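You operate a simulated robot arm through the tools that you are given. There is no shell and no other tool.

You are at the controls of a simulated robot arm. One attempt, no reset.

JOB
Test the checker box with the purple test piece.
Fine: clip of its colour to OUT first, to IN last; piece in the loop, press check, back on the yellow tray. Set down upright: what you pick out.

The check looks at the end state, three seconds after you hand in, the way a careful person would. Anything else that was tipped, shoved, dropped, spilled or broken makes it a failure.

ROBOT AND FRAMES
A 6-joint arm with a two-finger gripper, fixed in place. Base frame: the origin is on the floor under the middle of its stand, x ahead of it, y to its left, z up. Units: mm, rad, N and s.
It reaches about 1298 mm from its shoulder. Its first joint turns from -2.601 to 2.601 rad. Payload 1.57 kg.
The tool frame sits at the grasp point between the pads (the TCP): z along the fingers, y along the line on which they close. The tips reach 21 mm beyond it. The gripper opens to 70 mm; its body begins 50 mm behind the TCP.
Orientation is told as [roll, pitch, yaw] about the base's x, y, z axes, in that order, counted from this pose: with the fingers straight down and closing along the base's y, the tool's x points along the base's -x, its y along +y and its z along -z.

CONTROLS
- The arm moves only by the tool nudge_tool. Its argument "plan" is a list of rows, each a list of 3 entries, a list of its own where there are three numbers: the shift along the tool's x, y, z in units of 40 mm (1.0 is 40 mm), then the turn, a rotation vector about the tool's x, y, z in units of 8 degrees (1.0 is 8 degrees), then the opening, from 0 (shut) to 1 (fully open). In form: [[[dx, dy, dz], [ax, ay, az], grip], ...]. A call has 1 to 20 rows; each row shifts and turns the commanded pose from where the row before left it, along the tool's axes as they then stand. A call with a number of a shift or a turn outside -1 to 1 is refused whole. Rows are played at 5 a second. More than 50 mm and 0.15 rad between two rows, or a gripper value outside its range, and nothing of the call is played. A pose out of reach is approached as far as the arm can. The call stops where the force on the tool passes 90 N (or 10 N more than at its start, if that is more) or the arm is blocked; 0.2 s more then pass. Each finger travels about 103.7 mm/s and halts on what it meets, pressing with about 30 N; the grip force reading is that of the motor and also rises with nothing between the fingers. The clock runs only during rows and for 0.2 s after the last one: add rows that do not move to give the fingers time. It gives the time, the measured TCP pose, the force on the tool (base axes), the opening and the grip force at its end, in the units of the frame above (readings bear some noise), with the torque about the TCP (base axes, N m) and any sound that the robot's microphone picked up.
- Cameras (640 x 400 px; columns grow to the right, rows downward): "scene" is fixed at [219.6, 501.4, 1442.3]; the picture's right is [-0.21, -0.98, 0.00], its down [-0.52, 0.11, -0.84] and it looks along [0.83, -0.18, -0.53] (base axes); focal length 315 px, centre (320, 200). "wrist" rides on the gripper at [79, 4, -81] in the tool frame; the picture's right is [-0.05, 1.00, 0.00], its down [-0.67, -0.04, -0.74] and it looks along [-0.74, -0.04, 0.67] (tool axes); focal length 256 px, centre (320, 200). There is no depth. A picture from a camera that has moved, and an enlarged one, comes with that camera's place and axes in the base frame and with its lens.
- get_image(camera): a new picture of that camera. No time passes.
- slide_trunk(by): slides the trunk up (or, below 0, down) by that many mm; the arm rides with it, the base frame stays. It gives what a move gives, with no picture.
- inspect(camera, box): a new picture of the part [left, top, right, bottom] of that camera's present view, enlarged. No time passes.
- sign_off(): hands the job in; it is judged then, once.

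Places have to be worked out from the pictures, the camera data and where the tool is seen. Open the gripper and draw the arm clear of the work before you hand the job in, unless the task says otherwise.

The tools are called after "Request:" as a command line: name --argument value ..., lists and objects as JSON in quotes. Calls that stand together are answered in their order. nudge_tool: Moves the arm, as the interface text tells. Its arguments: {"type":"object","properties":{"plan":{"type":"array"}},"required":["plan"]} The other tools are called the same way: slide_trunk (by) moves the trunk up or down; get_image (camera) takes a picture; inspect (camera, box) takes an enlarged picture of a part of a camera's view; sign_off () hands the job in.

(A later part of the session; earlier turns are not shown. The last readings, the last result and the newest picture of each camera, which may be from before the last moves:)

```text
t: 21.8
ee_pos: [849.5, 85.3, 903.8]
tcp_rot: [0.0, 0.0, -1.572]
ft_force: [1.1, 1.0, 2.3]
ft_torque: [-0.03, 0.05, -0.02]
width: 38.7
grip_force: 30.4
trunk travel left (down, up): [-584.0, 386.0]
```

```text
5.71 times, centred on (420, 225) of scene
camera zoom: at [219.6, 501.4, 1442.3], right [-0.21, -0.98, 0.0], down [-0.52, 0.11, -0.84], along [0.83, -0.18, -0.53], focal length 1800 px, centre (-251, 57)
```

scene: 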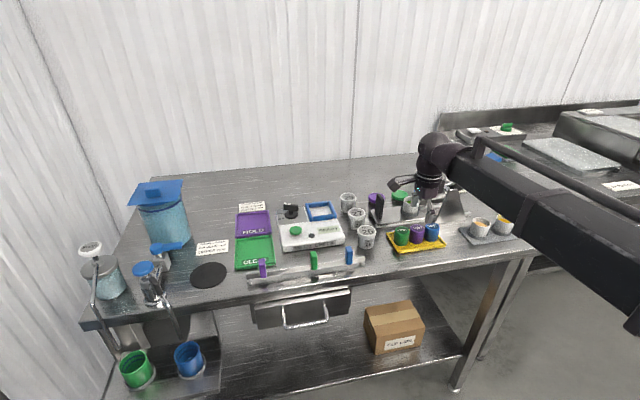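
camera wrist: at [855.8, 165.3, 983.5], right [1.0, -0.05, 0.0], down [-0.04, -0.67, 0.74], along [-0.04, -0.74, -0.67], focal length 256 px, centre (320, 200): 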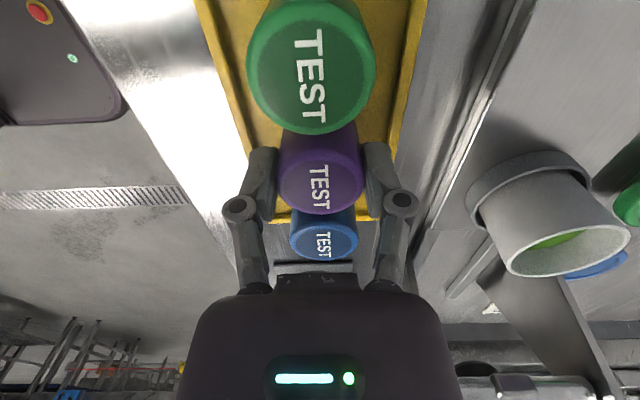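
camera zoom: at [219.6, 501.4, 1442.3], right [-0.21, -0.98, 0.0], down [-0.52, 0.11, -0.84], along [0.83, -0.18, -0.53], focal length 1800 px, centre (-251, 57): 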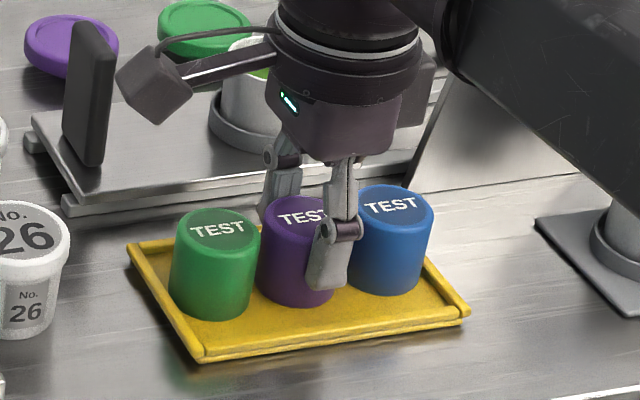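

The piece is held firmly (38.7 mm, 30 N). I lift 130 mm, noting trunk position −584 and TCP [851.8, 86.2] as the exact spot to return it to.

Request:
slide_trunk --by 130

Request:
get_image --camera "wrist"

Request:
inspect --camera "scene" --box '[360, 120, 520, 260]'

```text
t: 23.3
ee_pos: [851.0, 85.7, 1032.3]
tcp_rot: [0.0, 0.0, -1.571]
ft_force: [-0.7, -0.5, -0.8]
ft_torque: [0.0, -0.04, -0.03]
width: 38.8
grip_force: 29.5
trunk travel left (down, up): [-714.0, 256.0]
```

```text
taken
camera wrist: at [856.1, 165.3, 1113.2], right [1.0, -0.05, 0.0], down [-0.04, -0.67, 0.74], along [-0.04, -0.74, -0.67], focal length 256 px, centre (320, 200)
```

wrist: 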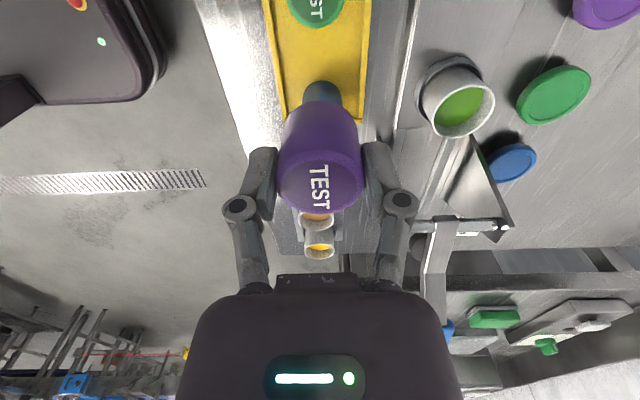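

```text
2.86 times, centred on (440, 190) of scene
camera zoom: at [219.6, 501.4, 1442.3], right [-0.21, -0.98, 0.0], down [-0.52, 0.11, -0.84], along [0.83, -0.18, -0.53], focal length 900 px, centre (-23, 229)
```

zoom: 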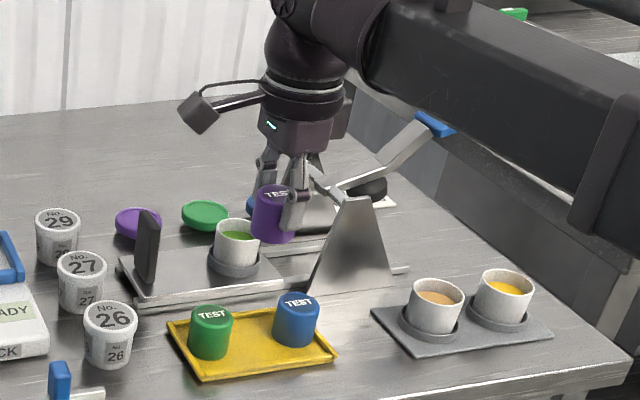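

The purple piece hangs upright and alone. I travel along x≈852 to y≈302, then out to x≈995, keeping its bottom near z 993, above cups and plate, to look down at the loop.

Request:
nudge_tool --plan '[[[0.6, 0, 0], [0, 0, 0], 0.3], [[0.9, 0, 0], [0, 0, 0], 0.3], [[0.9, 0, 0], [0, 0, 0], 0.3], [[0.9, 0, 0], [0, 0, 0], 0.3], [[0.9, 0, 0], [0, 0, 0], 0.3], [[0.7, 0, 0], [0, 0, 0], 0.3], [[0.5, 0, 0], [0, 0, 0], 0.3], [[0, 0.6, 0], [0, 0, 0], 0.3], [[0, 0.9, 0], [0, 0, 0], 0.3], [[0, 0.9, 0], [0, 0, 0], 0.3], [[0, 0.7, 0], [0, 0, 0], 0.3], [[0, 0.5, 0], [0, 0, 0], 0.3], [[0, 0, 0], [0, 0, 0], 0.3]]'

Request:
get_image --camera "wrist"

Request:
get_image --camera "scene"

Request:
inspect --camera "wrist" --box '[200, 0, 440, 150]'

```text
t: 26.1
ee_pos: [994.4, 300.5, 1033.8]
tcp_rot: [0.0, 0.0, -1.571]
ft_force: [-0.5, 0.1, -1.6]
ft_torque: [-0.01, -0.01, -0.04]
width: 38.7
grip_force: 30.3
trunk travel left (down, up): [-714.0, 256.0]
```

```text
taken
camera wrist: at [999.3, 380.5, 1113.4], right [1.0, -0.05, 0.0], down [-0.04, -0.67, 0.74], along [-0.04, -0.74, -0.67], focal length 256 px, centre (320, 200)
```

wrist: 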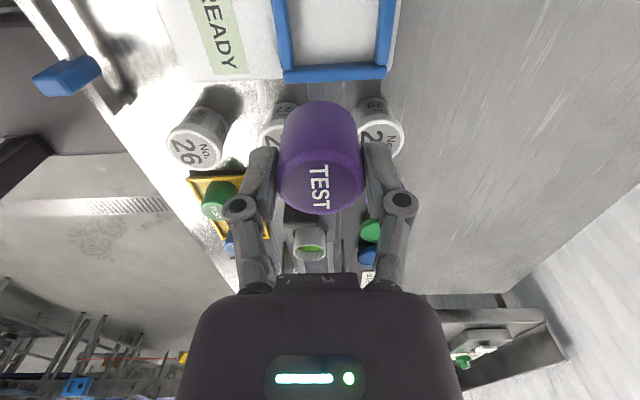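

```text
taken
```

scene: 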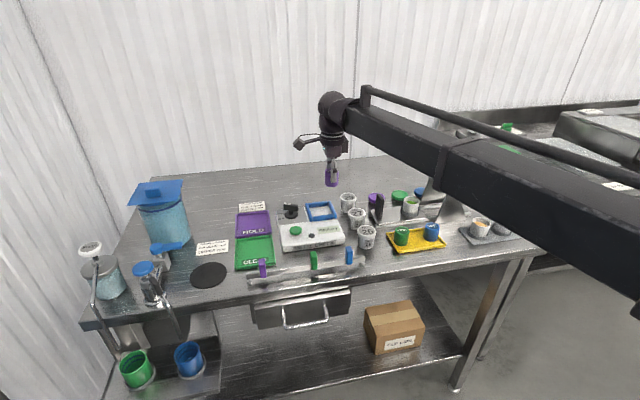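

```text
2.67 times, centred on (320, 75) of wrist
camera zoom: at [999.3, 380.5, 1113.4], right [1.0, -0.05, 0.0], down [-0.04, -0.67, 0.74], along [-0.04, -0.74, -0.67], focal length 683 px, centre (320, 533)
```

zoom: 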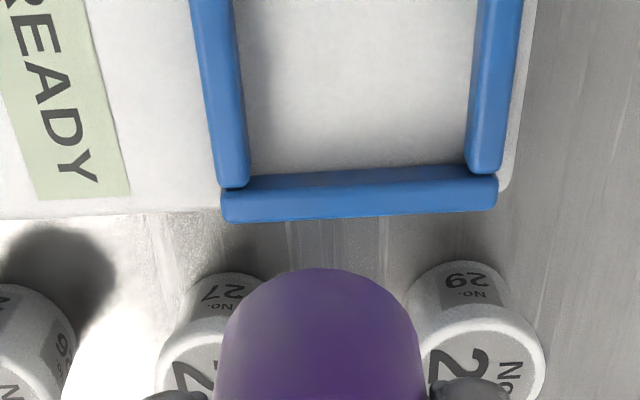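

I see the loop's near (−y) bar below; I back off 45 mm in −y so the whole loop comes into view for measuring.

Request:
nudge_tool --plan '[[[-0.6, 0, 0], [0, 0, 0], 0.3], [[-0.6, 0, 0], [0, 0, 0], 0.3], [[0, 0, 0], [0, 0, 0], 0.3]]'

Request:
get_image --camera "wrist"

Request:
inspect --camera "wrist" --box '[220, 0, 420, 125]'

```text
t: 26.9
ee_pos: [993.6, 255.1, 1032.2]
tcp_rot: [-0.001, 0.001, -1.571]
ft_force: [0.7, -0.3, -1.0]
ft_torque: [-0.04, 0.01, 0.01]
width: 38.9
grip_force: 30.1
trunk travel left (down, up): [-714.0, 256.0]
```

```text
taken
camera wrist: at [998.7, 334.2, 1113.2], right [1.0, -0.05, 0.0], down [-0.04, -0.67, 0.74], along [-0.04, -0.74, -0.67], focal length 256 px, centre (320, 200)
```

wrist: 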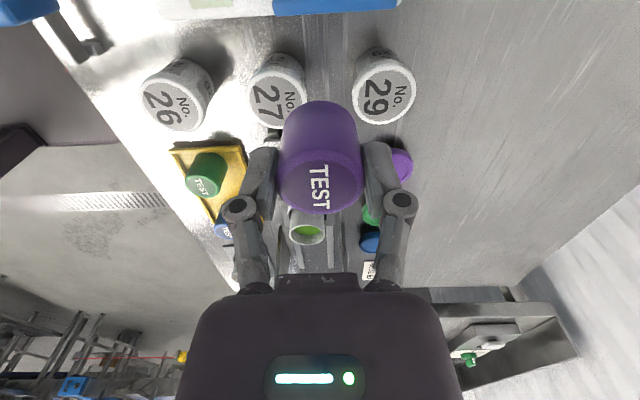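

```text
3.20 times, centred on (320, 62) of wrist
camera zoom: at [998.7, 334.2, 1113.2], right [1.0, -0.05, 0.0], down [-0.04, -0.67, 0.74], along [-0.04, -0.74, -0.67], focal length 819 px, centre (320, 640)
```

zoom: 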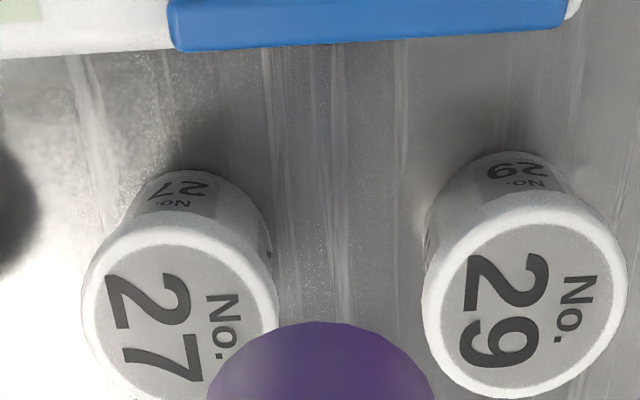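

The camera looks toward −y, so that was the wrong way to back off, but the two views triangulate well: loop frame top z≈901, outer x 964–1048, −y outer edge y≈290, giving a centre near [1006, 332]. I move there at height and view again.

Request:
nudge_tool --plan '[[[0.64, 0.1, 0], [0, 0, 0], 0.3], [[0.64, 0.1, 0], [0, 0, 0], 0.3], [[0.645, 0.0875, 0], [0, 0, 0], 0.3], [[0, 0, 0], [0, 0, 0], 0.3]]'

Request:
get_image --camera "wrist"

Request:
inspect --camera "wrist" --box '[220, 0, 420, 125]'

Request:
inspect --camera "scene" --box '[260, 140, 420, 260]'

```text
t: 27.9
ee_pos: [1006.0, 333.2, 1032.7]
tcp_rot: [0.0, 0.0, -1.571]
ft_force: [-0.5, -0.2, -0.8]
ft_torque: [0.0, 0.0, 0.0]
width: 38.8
grip_force: 30.4
trunk travel left (down, up): [-714.0, 256.0]
```

```text
taken
camera wrist: at [1010.8, 412.1, 1113.3], right [1.0, -0.05, 0.0], down [-0.04, -0.67, 0.74], along [-0.04, -0.74, -0.67], focal length 256 px, centre (320, 200)
```

wrist: 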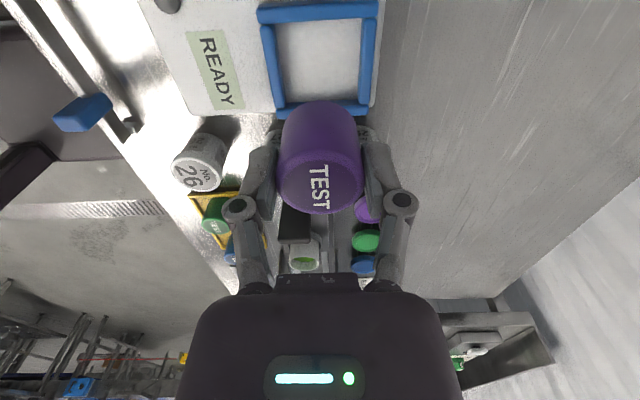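

```text
3.20 times, centred on (320, 62) of wrist
camera zoom: at [1010.8, 412.1, 1113.3], right [1.0, -0.05, 0.0], down [-0.04, -0.67, 0.74], along [-0.04, -0.74, -0.67], focal length 819 px, centre (320, 640)
```

zoom: 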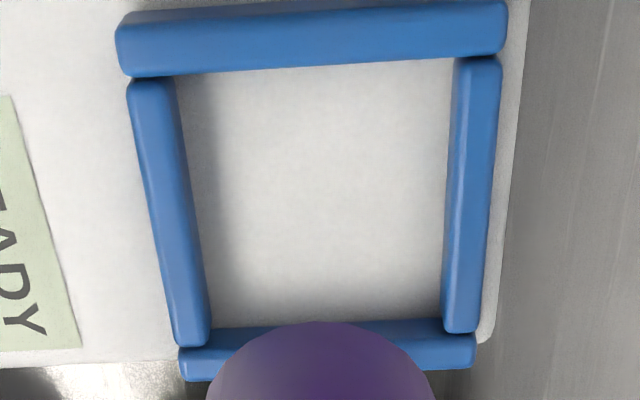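

```text
3.33 times, centred on (340, 200) of scene
camera zoom: at [219.6, 501.4, 1442.3], right [-0.21, -0.98, 0.0], down [-0.52, 0.11, -0.84], along [0.83, -0.18, -0.53], focal length 1050 px, centre (253, 200)
```

zoom: 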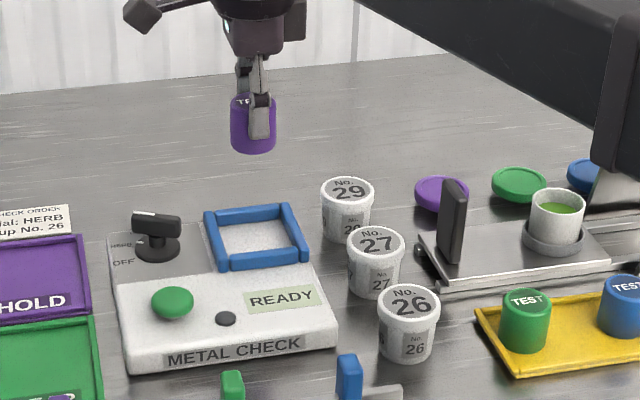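

Loop inner area measures x≈973–1040, y≈300–364, centre [1006.6, 331.8], floor z≈892; the TCP is within about 1 mm of that. The piece bottom is about 37 mm below the TCP, so I lower 85 mm first and check.

Request:
slide_trunk --by -85

Request:
get_image --camera "wrist"

Request:
inspect --camera "scene" --box '[270, 160, 390, 250]'

```text
t: 29.1
ee_pos: [1006.3, 332.5, 947.9]
tcp_rot: [0.0, -0.001, -1.569]
ft_force: [-0.1, -0.2, -1.3]
ft_torque: [-0.02, -0.01, 0.0]
width: 38.7
grip_force: 30.3
trunk travel left (down, up): [-629.0, 341.0]
```

```text
taken
camera wrist: at [1010.7, 412.0, 1028.4], right [1.0, -0.05, 0.0], down [-0.04, -0.67, 0.74], along [-0.04, -0.74, -0.67], focal length 256 px, centre (320, 200)
```

wrist: 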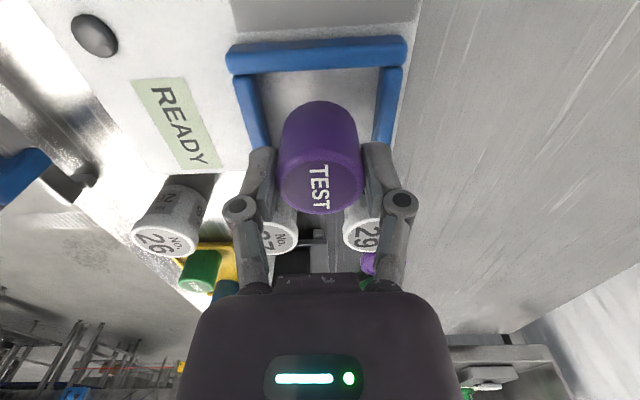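

```text
4.44 times, centred on (330, 205) of scene
camera zoom: at [219.6, 501.4, 1442.3], right [-0.21, -0.98, 0.0], down [-0.52, 0.11, -0.84], along [0.83, -0.18, -0.53], focal length 1400 px, centre (276, 178)
```

zoom: 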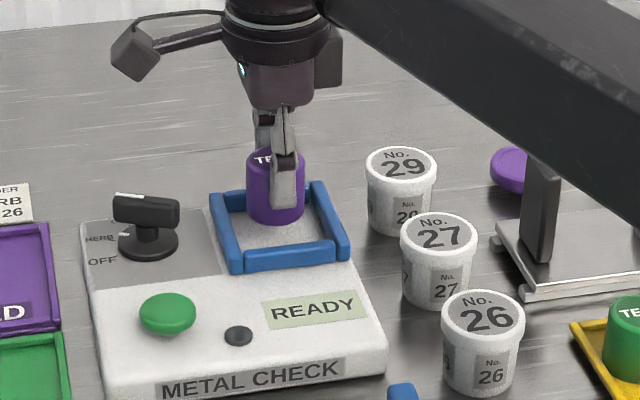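

The piece hangs centred above the loop, about 18 mm up. I lower 13 mm, then creep down 2 mm at a time watching the vertical force.

Request:
slide_trunk --by -13

Request:
slide_trunk --by -2

Request:
inspect --camera "scene" --box '[290, 180, 370, 240]'

Request:
get_image --camera "wrist"

```text
t: 29.8
ee_pos: [1004.1, 332.2, 934.2]
tcp_rot: [-0.001, -0.001, -1.571]
ft_force: [-0.2, -0.8, 0.0]
ft_torque: [-0.01, 0.01, -0.01]
width: 38.8
grip_force: 29.7
trunk travel left (down, up): [-616.0, 354.0]
```

```text
t: 30.3
ee_pos: [1005.4, 332.6, 931.8]
tcp_rot: [0.0, 0.001, -1.572]
ft_force: [-0.2, 0.3, -0.7]
ft_torque: [-0.03, 0.01, 0.02]
width: 38.9
grip_force: 30.1
trunk travel left (down, up): [-614.0, 356.0]
```

```text
6.67 times, centred on (330, 210) of scene
camera zoom: at [219.6, 501.4, 1442.3], right [-0.21, -0.98, 0.0], down [-0.52, 0.11, -0.84], along [0.83, -0.18, -0.53], focal length 2100 px, centre (253, 133)
```

zoom: 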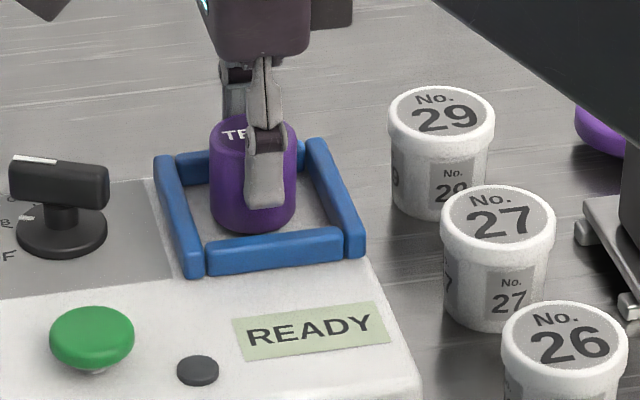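

```text
taken
camera wrist: at [1010.8, 412.1, 1013.2], right [1.0, -0.05, 0.0], down [-0.04, -0.67, 0.74], along [-0.04, -0.74, -0.67], focal length 256 px, centre (320, 200)
```

wrist: 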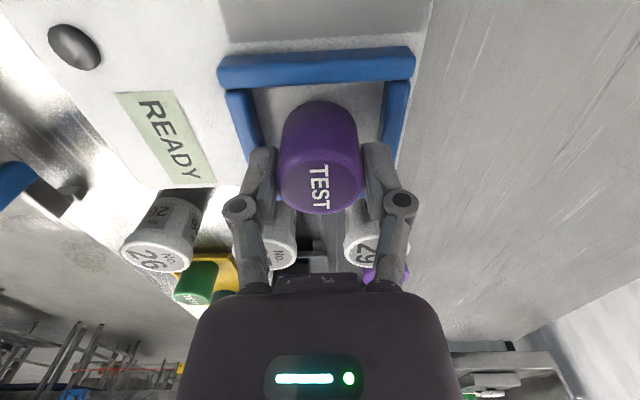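

No contact yet at TCP z≈932. I continue in 1.5 mm steps.

Request:
slide_trunk --by -1.5

Request:
slide_trunk --by -1.5

```text
t: 30.8
ee_pos: [1004.4, 332.0, 930.3]
tcp_rot: [0.0, 0.001, -1.571]
ft_force: [-0.3, 0.1, -0.6]
ft_torque: [-0.01, 0.0, 0.01]
width: 38.9
grip_force: 30.2
trunk travel left (down, up): [-613.0, 357.0]
```

```text
t: 31.3
ee_pos: [1004.5, 331.8, 929.0]
tcp_rot: [0.0, 0.0, -1.57]
ft_force: [0.5, -1.0, -0.1]
ft_torque: [-0.02, -0.02, -0.01]
width: 38.8
grip_force: 29.7
trunk travel left (down, up): [-611.0, 359.0]
```

Still no force at TCP z≈929; the piece should be almost touching. I continue in 1 mm steps.

Request:
slide_trunk --by -1

Request:
slide_trunk --by -1

Request:
inspect --camera "scene" --box '[300, 185, 350, 225]'

```text
t: 31.8
ee_pos: [1005.4, 331.6, 928.1]
tcp_rot: [0.001, 0.0, -1.571]
ft_force: [0.5, 0.5, -0.8]
ft_torque: [0.0, 0.01, 0.0]
width: 38.6
grip_force: 30.1
trunk travel left (down, up): [-610.0, 360.0]
```

```text
t: 32.3
ee_pos: [1005.8, 332.7, 927.6]
tcp_rot: [0.0, 0.0, -1.571]
ft_force: [0.4, 0.3, -0.4]
ft_torque: [0.01, -0.01, -0.02]
width: 38.7
grip_force: 30.1
trunk travel left (down, up): [-609.0, 361.0]
```

```text
10.00 times, centred on (325, 205) of scene
camera zoom: at [219.6, 501.4, 1442.3], right [-0.21, -0.98, 0.0], down [-0.52, 0.11, -0.84], along [0.83, -0.18, -0.53], focal length 3150 px, centre (270, 150)
```

zoom: 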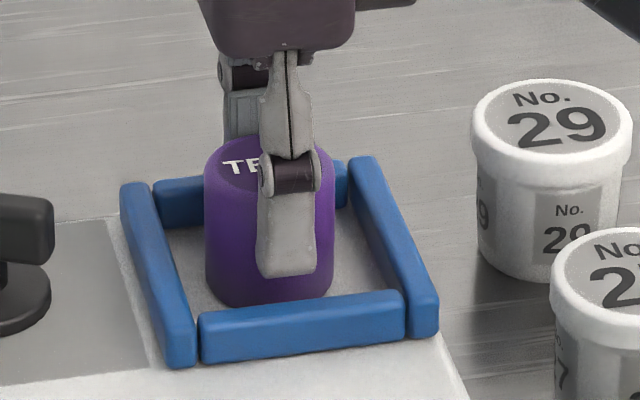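

Piece is still hanging free by the force reading. Another few 1 mm steps.

Request:
slide_trunk --by -1

Request:
slide_trunk --by -1

Request:
inspect --camera "scene" --box '[300, 185, 350, 225]'

```text
t: 32.8
ee_pos: [1004.1, 332.4, 926.4]
tcp_rot: [0.0, 0.001, -1.57]
ft_force: [1.2, 0.4, 3.1]
ft_torque: [0.02, 0.03, -0.01]
width: 39.0
grip_force: 30.3
trunk travel left (down, up): [-608.0, 362.0]
```

```text
t: 33.3
ee_pos: [1005.2, 332.4, 927.4]
tcp_rot: [0.004, 0.001, -1.57]
ft_force: [4.4, 0.9, 13.4]
ft_torque: [0.03, -0.08, 0.0]
width: 38.8
grip_force: 29.9
trunk travel left (down, up): [-607.0, 363.0]
```

```text
10.00 times, centred on (325, 205) of scene
camera zoom: at [219.6, 501.4, 1442.3], right [-0.21, -0.98, 0.0], down [-0.52, 0.11, -0.84], along [0.83, -0.18, -0.53], focal length 3150 px, centre (270, 150)
```

zoom: 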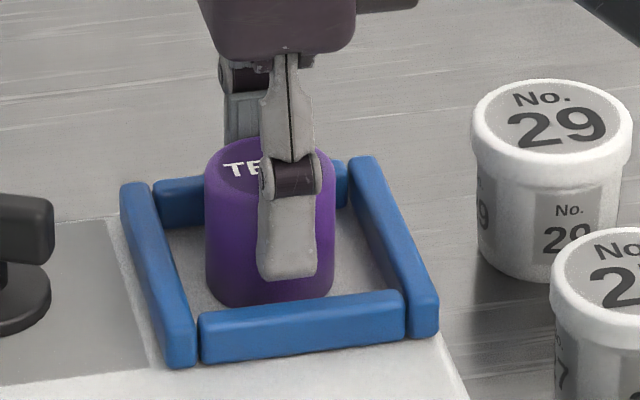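

Contact is felt (13 N), so the piece stands on the loop floor. I relieve 1 mm, then open the fingers modestly so they stay clear above the frame.

Request:
slide_trunk --by 1

Request:
nudge_tool --plan '[[[0, 0, 0], [0, 0, 0], 0.58], [[0, 0, 0], [0, 0, 0], 0.64], [[0, 0, 0], [0, 0, 0], 0.7], [[0, 0, 0], [0, 0, 0], 0.7]]'

Request:
inspect --camera "scene" --box '[290, 180, 370, 240]'

```text
t: 33.8
ee_pos: [1005.2, 331.9, 926.6]
tcp_rot: [0.0, 0.0, -1.571]
ft_force: [0.7, 0.5, 2.6]
ft_torque: [0.04, -0.03, 0.01]
width: 39.0
grip_force: 29.8
trunk travel left (down, up): [-608.0, 362.0]
```

```text
t: 34.8
ee_pos: [1005.0, 332.1, 926.5]
tcp_rot: [0.001, 0.001, -1.571]
ft_force: [0.4, 0.1, 0.3]
ft_torque: [-0.01, -0.01, 0.02]
width: 49.0
grip_force: 0.1
trunk travel left (down, up): [-608.0, 362.0]
```

```text
6.67 times, centred on (330, 210) of scene
camera zoom: at [219.6, 501.4, 1442.3], right [-0.21, -0.98, 0.0], down [-0.52, 0.11, -0.84], along [0.83, -0.18, -0.53], focal length 2100 px, centre (253, 133)
```

zoom: 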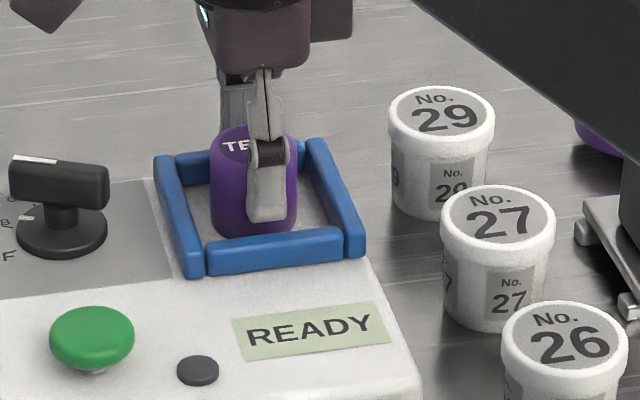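

The piece stands upright in the loop, fingers free (49 mm, no force). I raise 100 mm straight up and look.

Request:
slide_trunk --by 100

Request:
get_image --camera "wrist"

Request:
inspect --camera "scene" --box '[250, 180, 390, 280]'

```text
t: 36.2
ee_pos: [1004.6, 331.9, 1026.4]
tcp_rot: [-0.001, -0.002, -1.572]
ft_force: [0.1, 0.3, -0.5]
ft_torque: [0.04, 0.02, -0.01]
width: 48.6
grip_force: 0.1
trunk travel left (down, up): [-708.0, 262.0]
```

```text
taken
camera wrist: at [1010.8, 412.1, 1107.1], right [1.0, -0.05, 0.0], down [-0.04, -0.67, 0.74], along [-0.04, -0.74, -0.67], focal length 256 px, centre (320, 200)
```

wrist: 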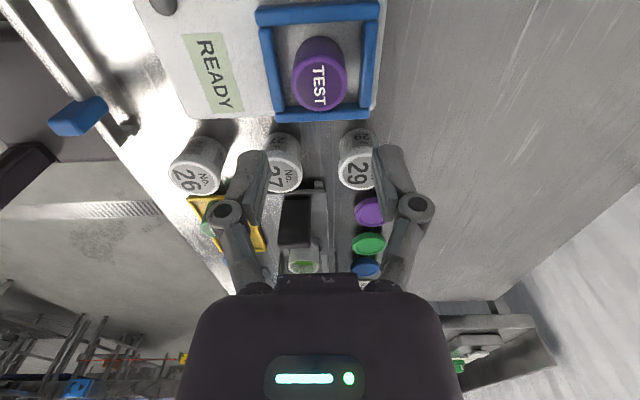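

```text
4.00 times, centred on (320, 230) of scene
camera zoom: at [219.6, 501.4, 1442.3], right [-0.21, -0.98, 0.0], down [-0.52, 0.11, -0.84], along [0.83, -0.18, -0.53], focal length 1260 px, centre (320, 80)
```

zoom: 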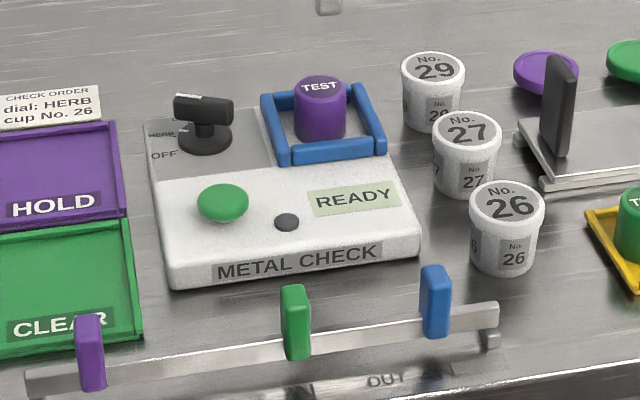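

The purple piece stands in the loop and the box still reads READY. The green mushroom is the check button, near [910, 421]; I move above it with the fingers shut and look from there.

Request:
nudge_tool --plan '[[[0.544, -0.594, 0], [0, 0, 0], 0.5], [[0.544, -0.594, 0], [0, 0, 0], 0.3], [[0.544, -0.594, 0], [0, 0, 0], 0], [[0.544, -0.594, 0], [0, 0, 0], 0], [[0, 0, 0], [0, 0, 0], 0], [[0, 0, 0], [0, 0, 0], 0]]'

Request:
get_image --camera "wrist"

Request:
inspect --camera "wrist" --box '[220, 0, 420, 125]'

Request:
inspect --camera "scene" --box '[250, 160, 390, 260]'

```text
t: 37.6
ee_pos: [911.4, 419.7, 1027.2]
tcp_rot: [-0.001, 0.001, -1.571]
ft_force: [0.3, 1.3, 0.0]
ft_torque: [0.01, 0.02, -0.01]
width: 0.0
grip_force: 28.3
trunk travel left (down, up): [-708.0, 262.0]
```

```text
taken
camera wrist: at [916.7, 499.5, 1107.4], right [1.0, -0.05, 0.0], down [-0.04, -0.67, 0.74], along [-0.04, -0.74, -0.67], focal length 256 px, centre (320, 200)
```

wrist: 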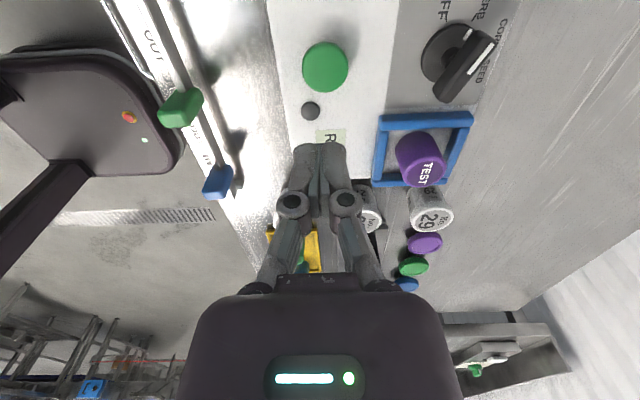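

```text
3.20 times, centred on (320, 62) of wrist
camera zoom: at [916.7, 499.5, 1107.4], right [1.0, -0.05, 0.0], down [-0.04, -0.67, 0.74], along [-0.04, -0.74, -0.67], focal length 819 px, centre (320, 640)
```

zoom: 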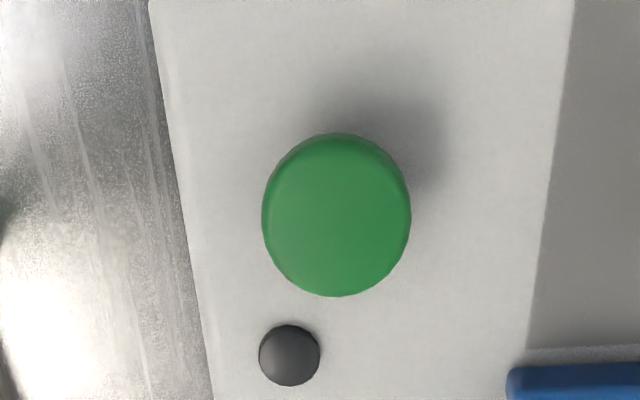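

```text
4.00 times, centred on (320, 210) of scene
camera zoom: at [219.6, 501.4, 1442.3], right [-0.21, -0.98, 0.0], down [-0.52, 0.11, -0.84], along [0.83, -0.18, -0.53], focal length 1260 px, centre (320, 160)
```

zoom: 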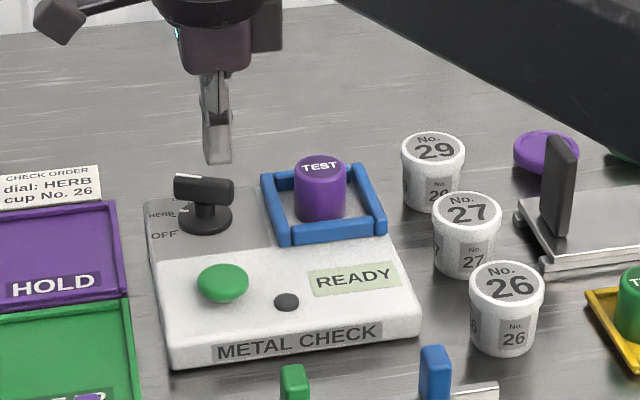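

Button centre works out at about [916.5, 421.5], top z≈904. I correct by 4 mm and lower 90 mm, leaving the shut tips about 11 mm above it.

Request:
nudge_tool --plan '[[[0.025, 0.095, 0], [0, 0, 0], 0], [[0, 0, 0], [0, 0, 0], 0]]'

Request:
slide_trunk --by -90

Request:
get_image --camera "wrist"

Request:
inspect --camera "scene" --box '[260, 190, 350, 260]'

```text
t: 38.2
ee_pos: [913.8, 420.7, 1026.3]
tcp_rot: [0.0, -0.001, -1.569]
ft_force: [-1.0, -1.0, 0.4]
ft_torque: [0.0, 0.01, 0.02]
width: 0.0
grip_force: 28.5
trunk travel left (down, up): [-708.0, 262.0]
```

```text
t: 39.4
ee_pos: [914.4, 420.7, 937.3]
tcp_rot: [-0.001, 0.0, -1.571]
ft_force: [-0.6, 0.1, 0.0]
ft_torque: [-0.03, 0.01, -0.03]
width: 0.2
grip_force: 29.2
trunk travel left (down, up): [-618.0, 352.0]
```

```text
taken
camera wrist: at [920.2, 500.4, 1017.4], right [1.0, -0.05, 0.0], down [-0.04, -0.67, 0.74], along [-0.04, -0.74, -0.67], focal length 256 px, centre (320, 200)
```

wrist: 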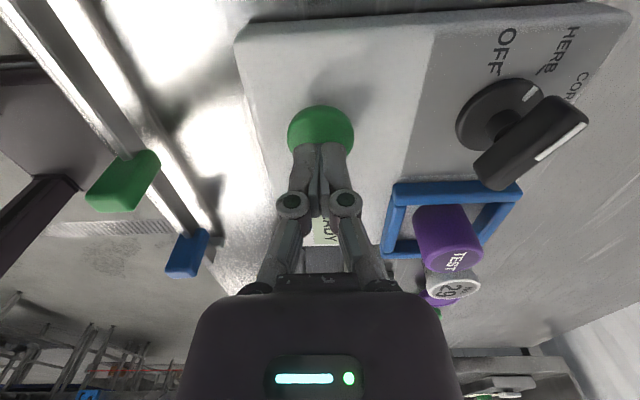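

```text
5.71 times, centred on (305, 225) of scene
camera zoom: at [219.6, 501.4, 1442.3], right [-0.21, -0.98, 0.0], down [-0.52, 0.11, -0.84], along [0.83, -0.18, -0.53], focal length 1800 px, centre (406, 57)
```

zoom: 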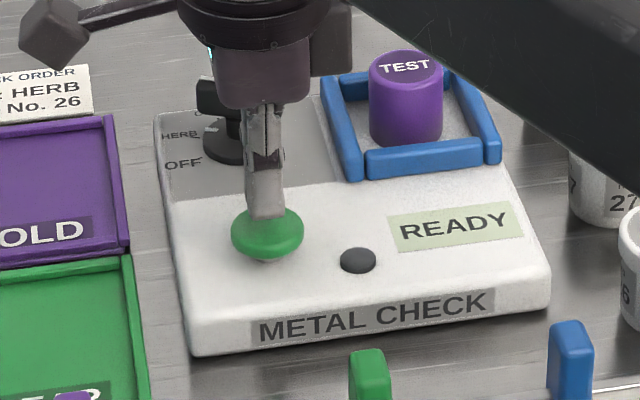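

The tips are right over the button's middle, everything else clear. I lower 8 mm, then step by 1–2 mm watching force, sound and the display.

Request:
slide_trunk --by -8

Request:
slide_trunk --by -2

Request:
inspect --camera "scene" --box '[260, 190, 350, 260]'

```text
t: 40.0
ee_pos: [914.1, 420.9, 928.8]
tcp_rot: [0.0, 0.001, -1.57]
ft_force: [-0.1, 0.5, 0.4]
ft_torque: [0.0, 0.01, 0.02]
width: 0.1
grip_force: 28.7
trunk travel left (down, up): [-610.0, 360.0]
```

```text
t: 40.5
ee_pos: [914.1, 420.2, 926.5]
tcp_rot: [0.001, 0.0, -1.572]
ft_force: [-0.2, 0.0, 0.7]
ft_torque: [0.01, -0.02, 0.01]
width: 6.3
grip_force: 28.7
trunk travel left (down, up): [-608.0, 362.0]
```

```text
5.71 times, centred on (305, 225) of scene
camera zoom: at [219.6, 501.4, 1442.3], right [-0.21, -0.98, 0.0], down [-0.52, 0.11, -0.84], along [0.83, -0.18, -0.53], focal length 1800 px, centre (406, 57)
```

zoom: 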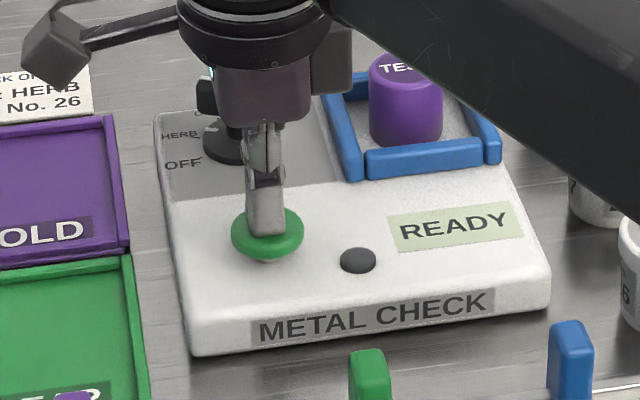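

The width reading jumped to 6.3 mm although little force shows; I check it with a still row and a wrist picture before pressing on.

Request:
nudge_tool --plan '[[[0, 0, 0], [0, 0, 0], 0]]'

Request:
inspect --camera "wrist" --box '[240, 60, 400, 220]'

```text
t: 40.9
ee_pos: [914.2, 420.9, 926.5]
tcp_rot: [-0.001, 0.001, -1.571]
ft_force: [0.7, 0.2, 0.8]
ft_torque: [0.03, 0.02, 0.0]
width: 6.2
grip_force: 28.9
trunk travel left (down, up): [-608.0, 362.0]
```

```text
2.50 times, centred on (320, 140) of wrist
camera zoom: at [920.3, 500.5, 1007.3], right [1.0, -0.05, 0.0], down [-0.04, -0.67, 0.74], along [-0.04, -0.74, -0.67], focal length 640 px, centre (320, 350)
```

zoom: 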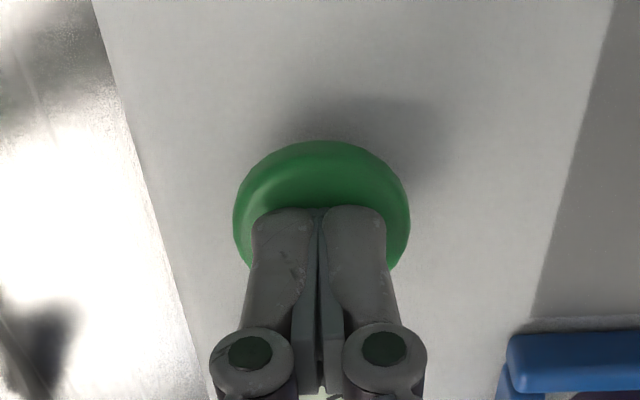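

The picture shows the tips still together while the reading says 6 mm; I raise 4 mm to compare the finger shape without contact.

Request:
slide_trunk --by 4

Request:
inspect --camera "wrist" --box '[240, 60, 400, 220]'

Request:
inspect --camera "scene" --box '[260, 200, 340, 250]'

```text
t: 41.4
ee_pos: [914.1, 420.1, 930.5]
tcp_rot: [0.0, 0.001, -1.571]
ft_force: [-0.2, -0.3, 0.7]
ft_torque: [0.01, -0.01, 0.02]
width: 0.0
grip_force: 28.7
trunk travel left (down, up): [-612.0, 358.0]
```

```text
2.50 times, centred on (320, 140) of wrist
camera zoom: at [920.3, 500.5, 1011.2], right [1.0, -0.05, 0.0], down [-0.04, -0.67, 0.74], along [-0.04, -0.74, -0.67], focal length 640 px, centre (320, 350)
```

zoom: 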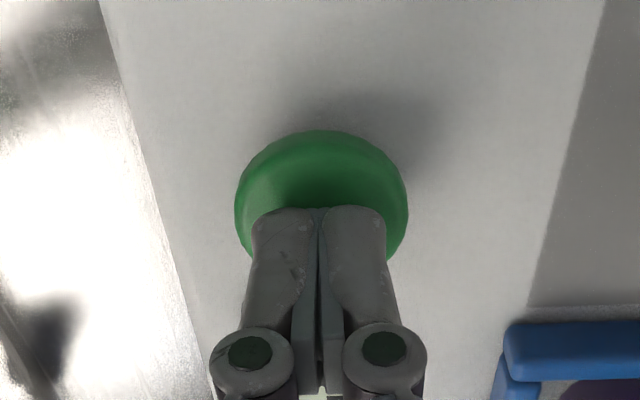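

```text
8.00 times, centred on (300, 225) of scene
camera zoom: at [219.6, 501.4, 1442.3], right [-0.21, -0.98, 0.0], down [-0.52, 0.11, -0.84], along [0.83, -0.18, -0.53], focal length 2520 px, centre (480, 0)
```

zoom: 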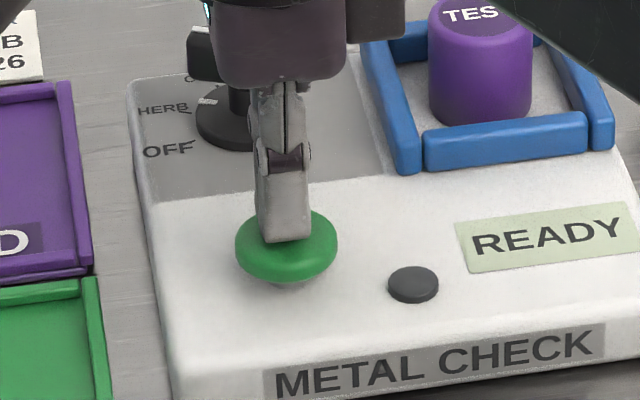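

Finger shape looks the same in both views, so contact simply begins at TCP z≈926.5 (tips at the button top, 905.5). I go down again and press on in 1 mm steps, watching force and display.

Request:
slide_trunk --by -4

Request:
slide_trunk --by -1

Request:
inspect --camera "scene" --box '[260, 200, 340, 250]'

```text
t: 42.0
ee_pos: [915.3, 421.1, 927.1]
tcp_rot: [0.001, 0.0, -1.57]
ft_force: [-0.3, 0.9, 0.2]
ft_torque: [-0.02, 0.03, -0.03]
width: 6.0
grip_force: 28.4
trunk travel left (down, up): [-608.0, 362.0]
```

```text
t: 42.5
ee_pos: [914.6, 420.9, 926.0]
tcp_rot: [-0.001, 0.0, -1.571]
ft_force: [-0.1, -0.1, 1.3]
ft_torque: [0.01, -0.02, -0.04]
width: 5.9
grip_force: 28.5
trunk travel left (down, up): [-607.0, 363.0]
```

```text
8.00 times, centred on (300, 225) of scene
camera zoom: at [219.6, 501.4, 1442.3], right [-0.21, -0.98, 0.0], down [-0.52, 0.11, -0.84], along [0.83, -0.18, -0.53], focal length 2520 px, centre (480, 0)
```

zoom: 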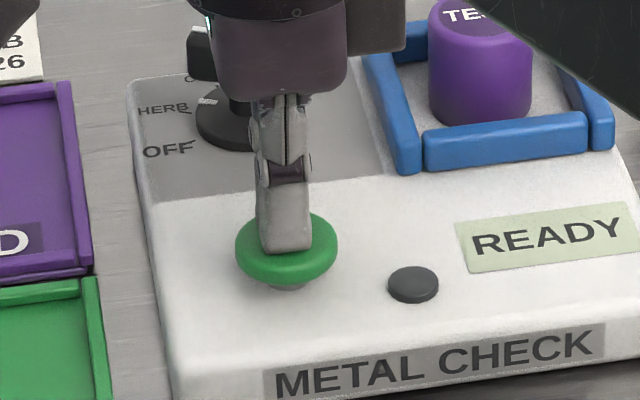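

Light contact only (about 1 N). I continue the press in 1 mm steps.

Request:
slide_trunk --by -1

Request:
slide_trunk --by -1

Request:
inspect --camera "scene" --box '[260, 200, 340, 250]'

```text
t: 43.0
ee_pos: [914.2, 420.7, 924.6]
tcp_rot: [0.0, 0.0, -1.57]
ft_force: [0.2, -0.2, 0.6]
ft_torque: [-0.01, -0.01, -0.01]
width: 6.1
grip_force: 28.4
trunk travel left (down, up): [-606.0, 364.0]
```

```text
t: 43.5
ee_pos: [914.8, 419.6, 923.1]
tcp_rot: [0.001, 0.001, -1.573]
ft_force: [0.7, 0.3, 1.0]
ft_torque: [0.02, 0.04, 0.03]
width: 6.0
grip_force: 28.5
trunk travel left (down, up): [-605.0, 365.0]
```

```text
8.00 times, centred on (300, 225) of scene
camera zoom: at [219.6, 501.4, 1442.3], right [-0.21, -0.98, 0.0], down [-0.52, 0.11, -0.84], along [0.83, -0.18, -0.53], focal length 2520 px, centre (480, 0)
```

zoom: 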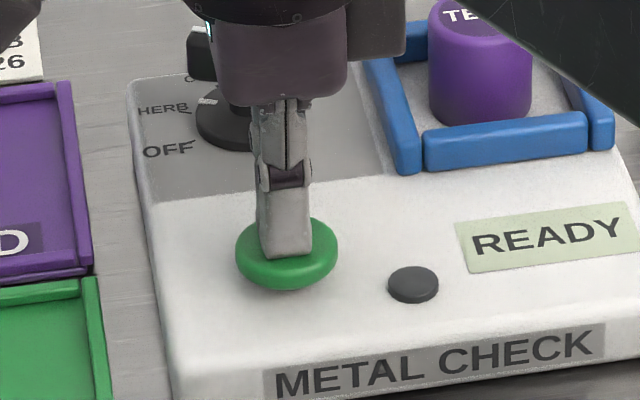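

The cap is moving down with the tips (its stem is disappearing). I keep going in 1 mm steps.

Request:
slide_trunk --by -1

Request:
slide_trunk --by -1

Request:
inspect --camera "scene" --box '[260, 200, 340, 250]'

```text
t: 44.0
ee_pos: [914.5, 420.1, 922.0]
tcp_rot: [0.001, 0.0, -1.57]
ft_force: [-0.2, -0.2, 1.7]
ft_torque: [-0.01, -0.02, 0.01]
width: 5.8
grip_force: 29.0
trunk travel left (down, up): [-604.0, 366.0]
```

```text
t: 44.5
ee_pos: [915.1, 420.0, 922.4]
tcp_rot: [0.0, 0.003, -1.571]
ft_force: [0.3, 0.5, 3.5]
ft_torque: [-0.02, 0.0, 0.01]
width: 5.9
grip_force: 28.8
trunk travel left (down, up): [-603.0, 367.0]
heard: click
```

```text
8.00 times, centred on (300, 225) of scene
camera zoom: at [219.6, 501.4, 1442.3], right [-0.21, -0.98, 0.0], down [-0.52, 0.11, -0.84], along [0.83, -0.18, -0.53], focal length 2520 px, centre (480, 0)
```

zoom: 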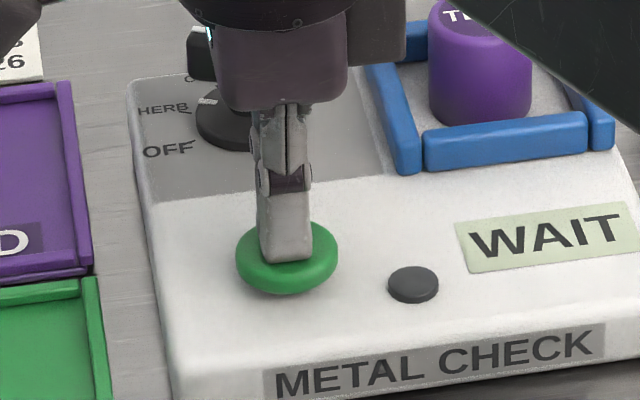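

A click, and the display says WAIT. I raise the gripper 90 mm off the button and let time pass for the result.

Request:
slide_trunk --by 90

Request:
inspect --camera "scene" --box '[250, 190, 370, 260]'

```text
t: 45.8
ee_pos: [914.8, 421.8, 1011.9]
tcp_rot: [0.0, 0.0, -1.571]
ft_force: [-0.1, -0.9, 0.3]
ft_torque: [-0.01, -0.03, 0.0]
width: 0.0
grip_force: 28.3
trunk travel left (down, up): [-693.0, 277.0]
```

```text
5.33 times, centred on (310, 225) of scene
camera zoom: at [219.6, 501.4, 1442.3], right [-0.21, -0.98, 0.0], down [-0.52, 0.11, -0.84], along [0.83, -0.18, -0.53], focal length 1680 px, centre (373, 67)
```

zoom: 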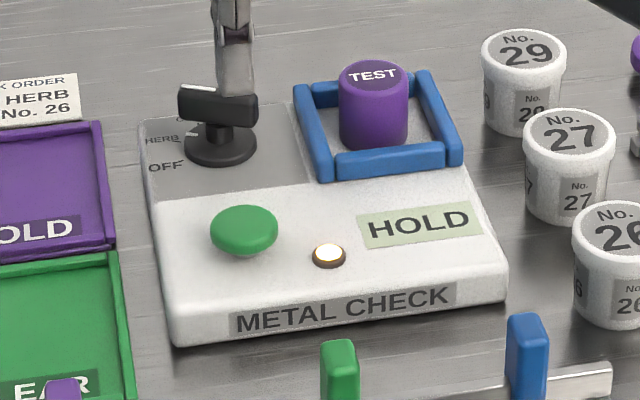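

The box has responded: lamp lit and HOLD shown, so the check detected the piece. I go back over the loop by the exact reverse of my move, opening the fingers, and look before descending.

Request:
nudge_tool --plan '[[[-0.55025, 0.57025, 0], [0, 0, 0], 0.3], [[-0.55025, 0.57025, 0], [0, 0, 0], 0.5], [[-0.55025, 0.57025, 0], [0, 0, 0], 0.78], [[-0.55025, 0.57025, 0], [0, 0, 0], 0.78], [[0, 0, 0], [0, 0, 0], 0.78], [[0, 0, 0], [0, 0, 0], 0.78]]'

Request:
get_image --camera "wrist"

Request:
inspect --camera "scene" --box '[250, 150, 390, 260]'

```text
t: 47.2
ee_pos: [1007.0, 334.3, 1012.8]
tcp_rot: [0.0, 0.001, -1.571]
ft_force: [0.2, -0.4, -0.2]
ft_torque: [-0.01, 0.01, -0.03]
width: 54.3
grip_force: 0.0
trunk travel left (down, up): [-693.0, 277.0]
```

```text
taken
camera wrist: at [1011.9, 413.5, 1092.2], right [1.0, -0.05, 0.0], down [-0.04, -0.67, 0.74], along [-0.04, -0.74, -0.67], focal length 256 px, centre (320, 200)
```

wrist: 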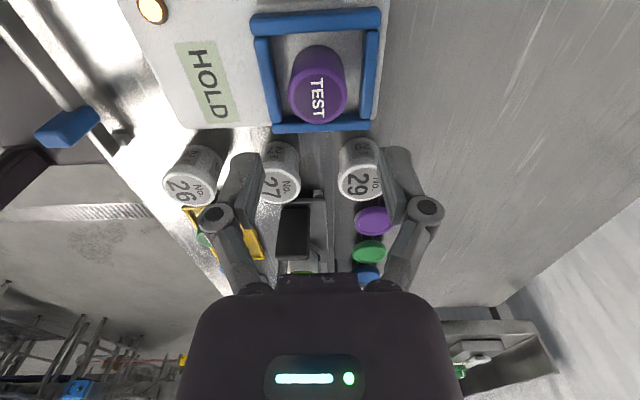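

```text
3.64 times, centred on (320, 205) of scene
camera zoom: at [219.6, 501.4, 1442.3], right [-0.21, -0.98, 0.0], down [-0.52, 0.11, -0.84], along [0.83, -0.18, -0.53], focal length 1145 px, centre (320, 182)
```

zoom: 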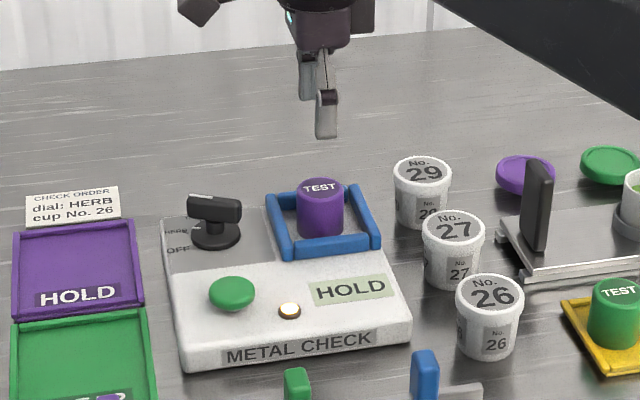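

The camera pose shows I'm 1.1 mm/1.4 mm off the release pose; I correct that and lower 85 mm back to the same trunk height (−608).

Request:
nudge_tool --plan '[[[-0.034, -0.027, 0], [0, 0, 0], 0.78], [[0, 0, 0], [0, 0, 0], 0.78]]'

Request:
slide_trunk --by -60

Request:
get_image --camera "wrist"

```text
t: 47.8
ee_pos: [1005.8, 332.0, 1011.5]
tcp_rot: [0.0, 0.001, -1.571]
ft_force: [-0.4, -0.4, -0.6]
ft_torque: [0.0, -0.02, -0.01]
width: 54.7
grip_force: 0.0
trunk travel left (down, up): [-693.0, 277.0]
```

```text
t: 48.8
ee_pos: [1004.2, 331.3, 952.3]
tcp_rot: [0.002, 0.0, -1.572]
ft_force: [-1.1, -0.1, -0.1]
ft_torque: [0.0, 0.0, 0.01]
width: 54.7
grip_force: 0.0
trunk travel left (down, up): [-633.0, 337.0]
```

```text
taken
camera wrist: at [1010.5, 411.9, 1032.4], right [1.0, -0.05, 0.0], down [-0.04, -0.67, 0.74], along [-0.04, -0.74, -0.67], focal length 256 px, centre (320, 200)
```

wrist: 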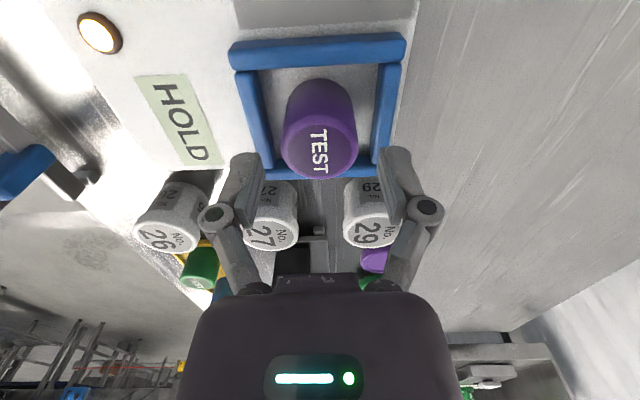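

The piece is centred between the open fingers. I lower the last 25 mm to the former grip height.

Request:
slide_trunk --by -25

Request:
inspect --camera "scene" --box '[290, 180, 370, 240]'

Request:
get_image --camera "wrist"

```text
t: 49.5
ee_pos: [1004.6, 333.0, 925.8]
tcp_rot: [0.0, 0.001, -1.571]
ft_force: [-0.4, 1.3, 0.4]
ft_torque: [-0.04, 0.01, -0.01]
width: 54.4
grip_force: 0.1
trunk travel left (down, up): [-608.0, 362.0]
```

```text
6.67 times, centred on (330, 210) of scene
camera zoom: at [219.6, 501.4, 1442.3], right [-0.21, -0.98, 0.0], down [-0.52, 0.11, -0.84], along [0.83, -0.18, -0.53], focal length 2100 px, centre (253, 133)
```

zoom: 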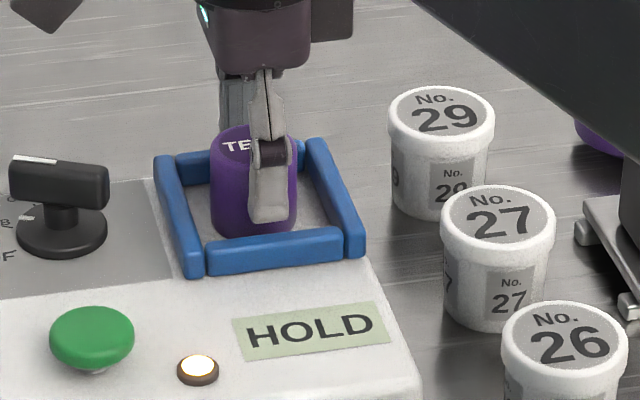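

```text
taken
camera wrist: at [1010.5, 411.9, 1007.4], right [1.0, -0.05, 0.0], down [-0.04, -0.67, 0.74], along [-0.04, -0.74, -0.67], focal length 256 px, centre (320, 200)
```

wrist: 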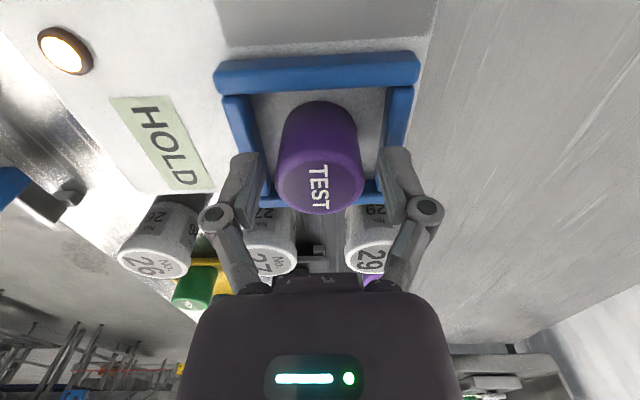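

Fingers are around the piece with no contact. I close gently on it.

Request:
nudge_tool --plan '[[[0, 0, 0], [0, 0, 0], 0.64], [[0, 0, 0], [0, 0, 0], 0.55], [[0, 0, 0], [0, 0, 0], 0.3], [[0, 0, 0], [0, 0, 0], 0.3]]'

Request:
slide_trunk --by 106

Request:
get_image --camera "wrist"

Request:
inspect --camera "scene" --box '[250, 150, 390, 260]'

```text
t: 50.5
ee_pos: [1004.5, 331.6, 926.7]
tcp_rot: [0.0, 0.001, -1.57]
ft_force: [0.0, 0.2, 2.1]
ft_torque: [-0.01, -0.05, -0.01]
width: 38.7
grip_force: 30.1
trunk travel left (down, up): [-608.0, 362.0]
```

```text
t: 51.9
ee_pos: [1005.4, 331.5, 1033.0]
tcp_rot: [0.001, 0.001, -1.572]
ft_force: [0.1, 1.1, -0.9]
ft_torque: [-0.01, 0.01, -0.01]
width: 39.0
grip_force: 29.9
trunk travel left (down, up): [-714.0, 256.0]
```

```text
taken
camera wrist: at [1010.8, 412.0, 1113.0], right [1.0, -0.05, 0.0], down [-0.04, -0.67, 0.74], along [-0.04, -0.74, -0.67], focal length 256 px, centre (320, 200)
```

wrist: 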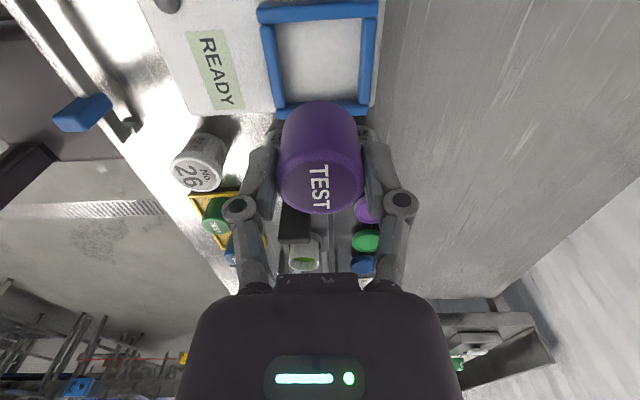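

```text
3.64 times, centred on (320, 205) of scene
camera zoom: at [219.6, 501.4, 1442.3], right [-0.21, -0.98, 0.0], down [-0.52, 0.11, -0.84], along [0.83, -0.18, -0.53], focal length 1145 px, centre (320, 182)
```

zoom: 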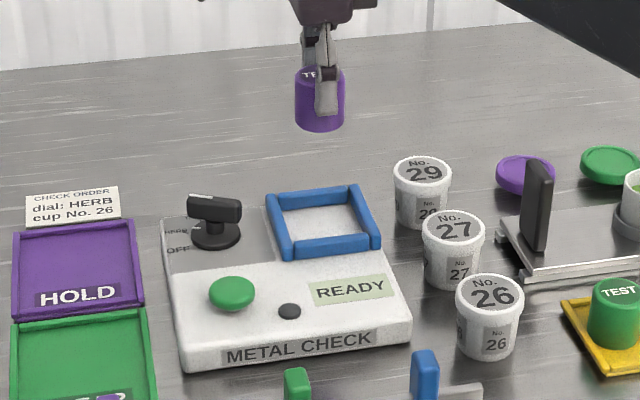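

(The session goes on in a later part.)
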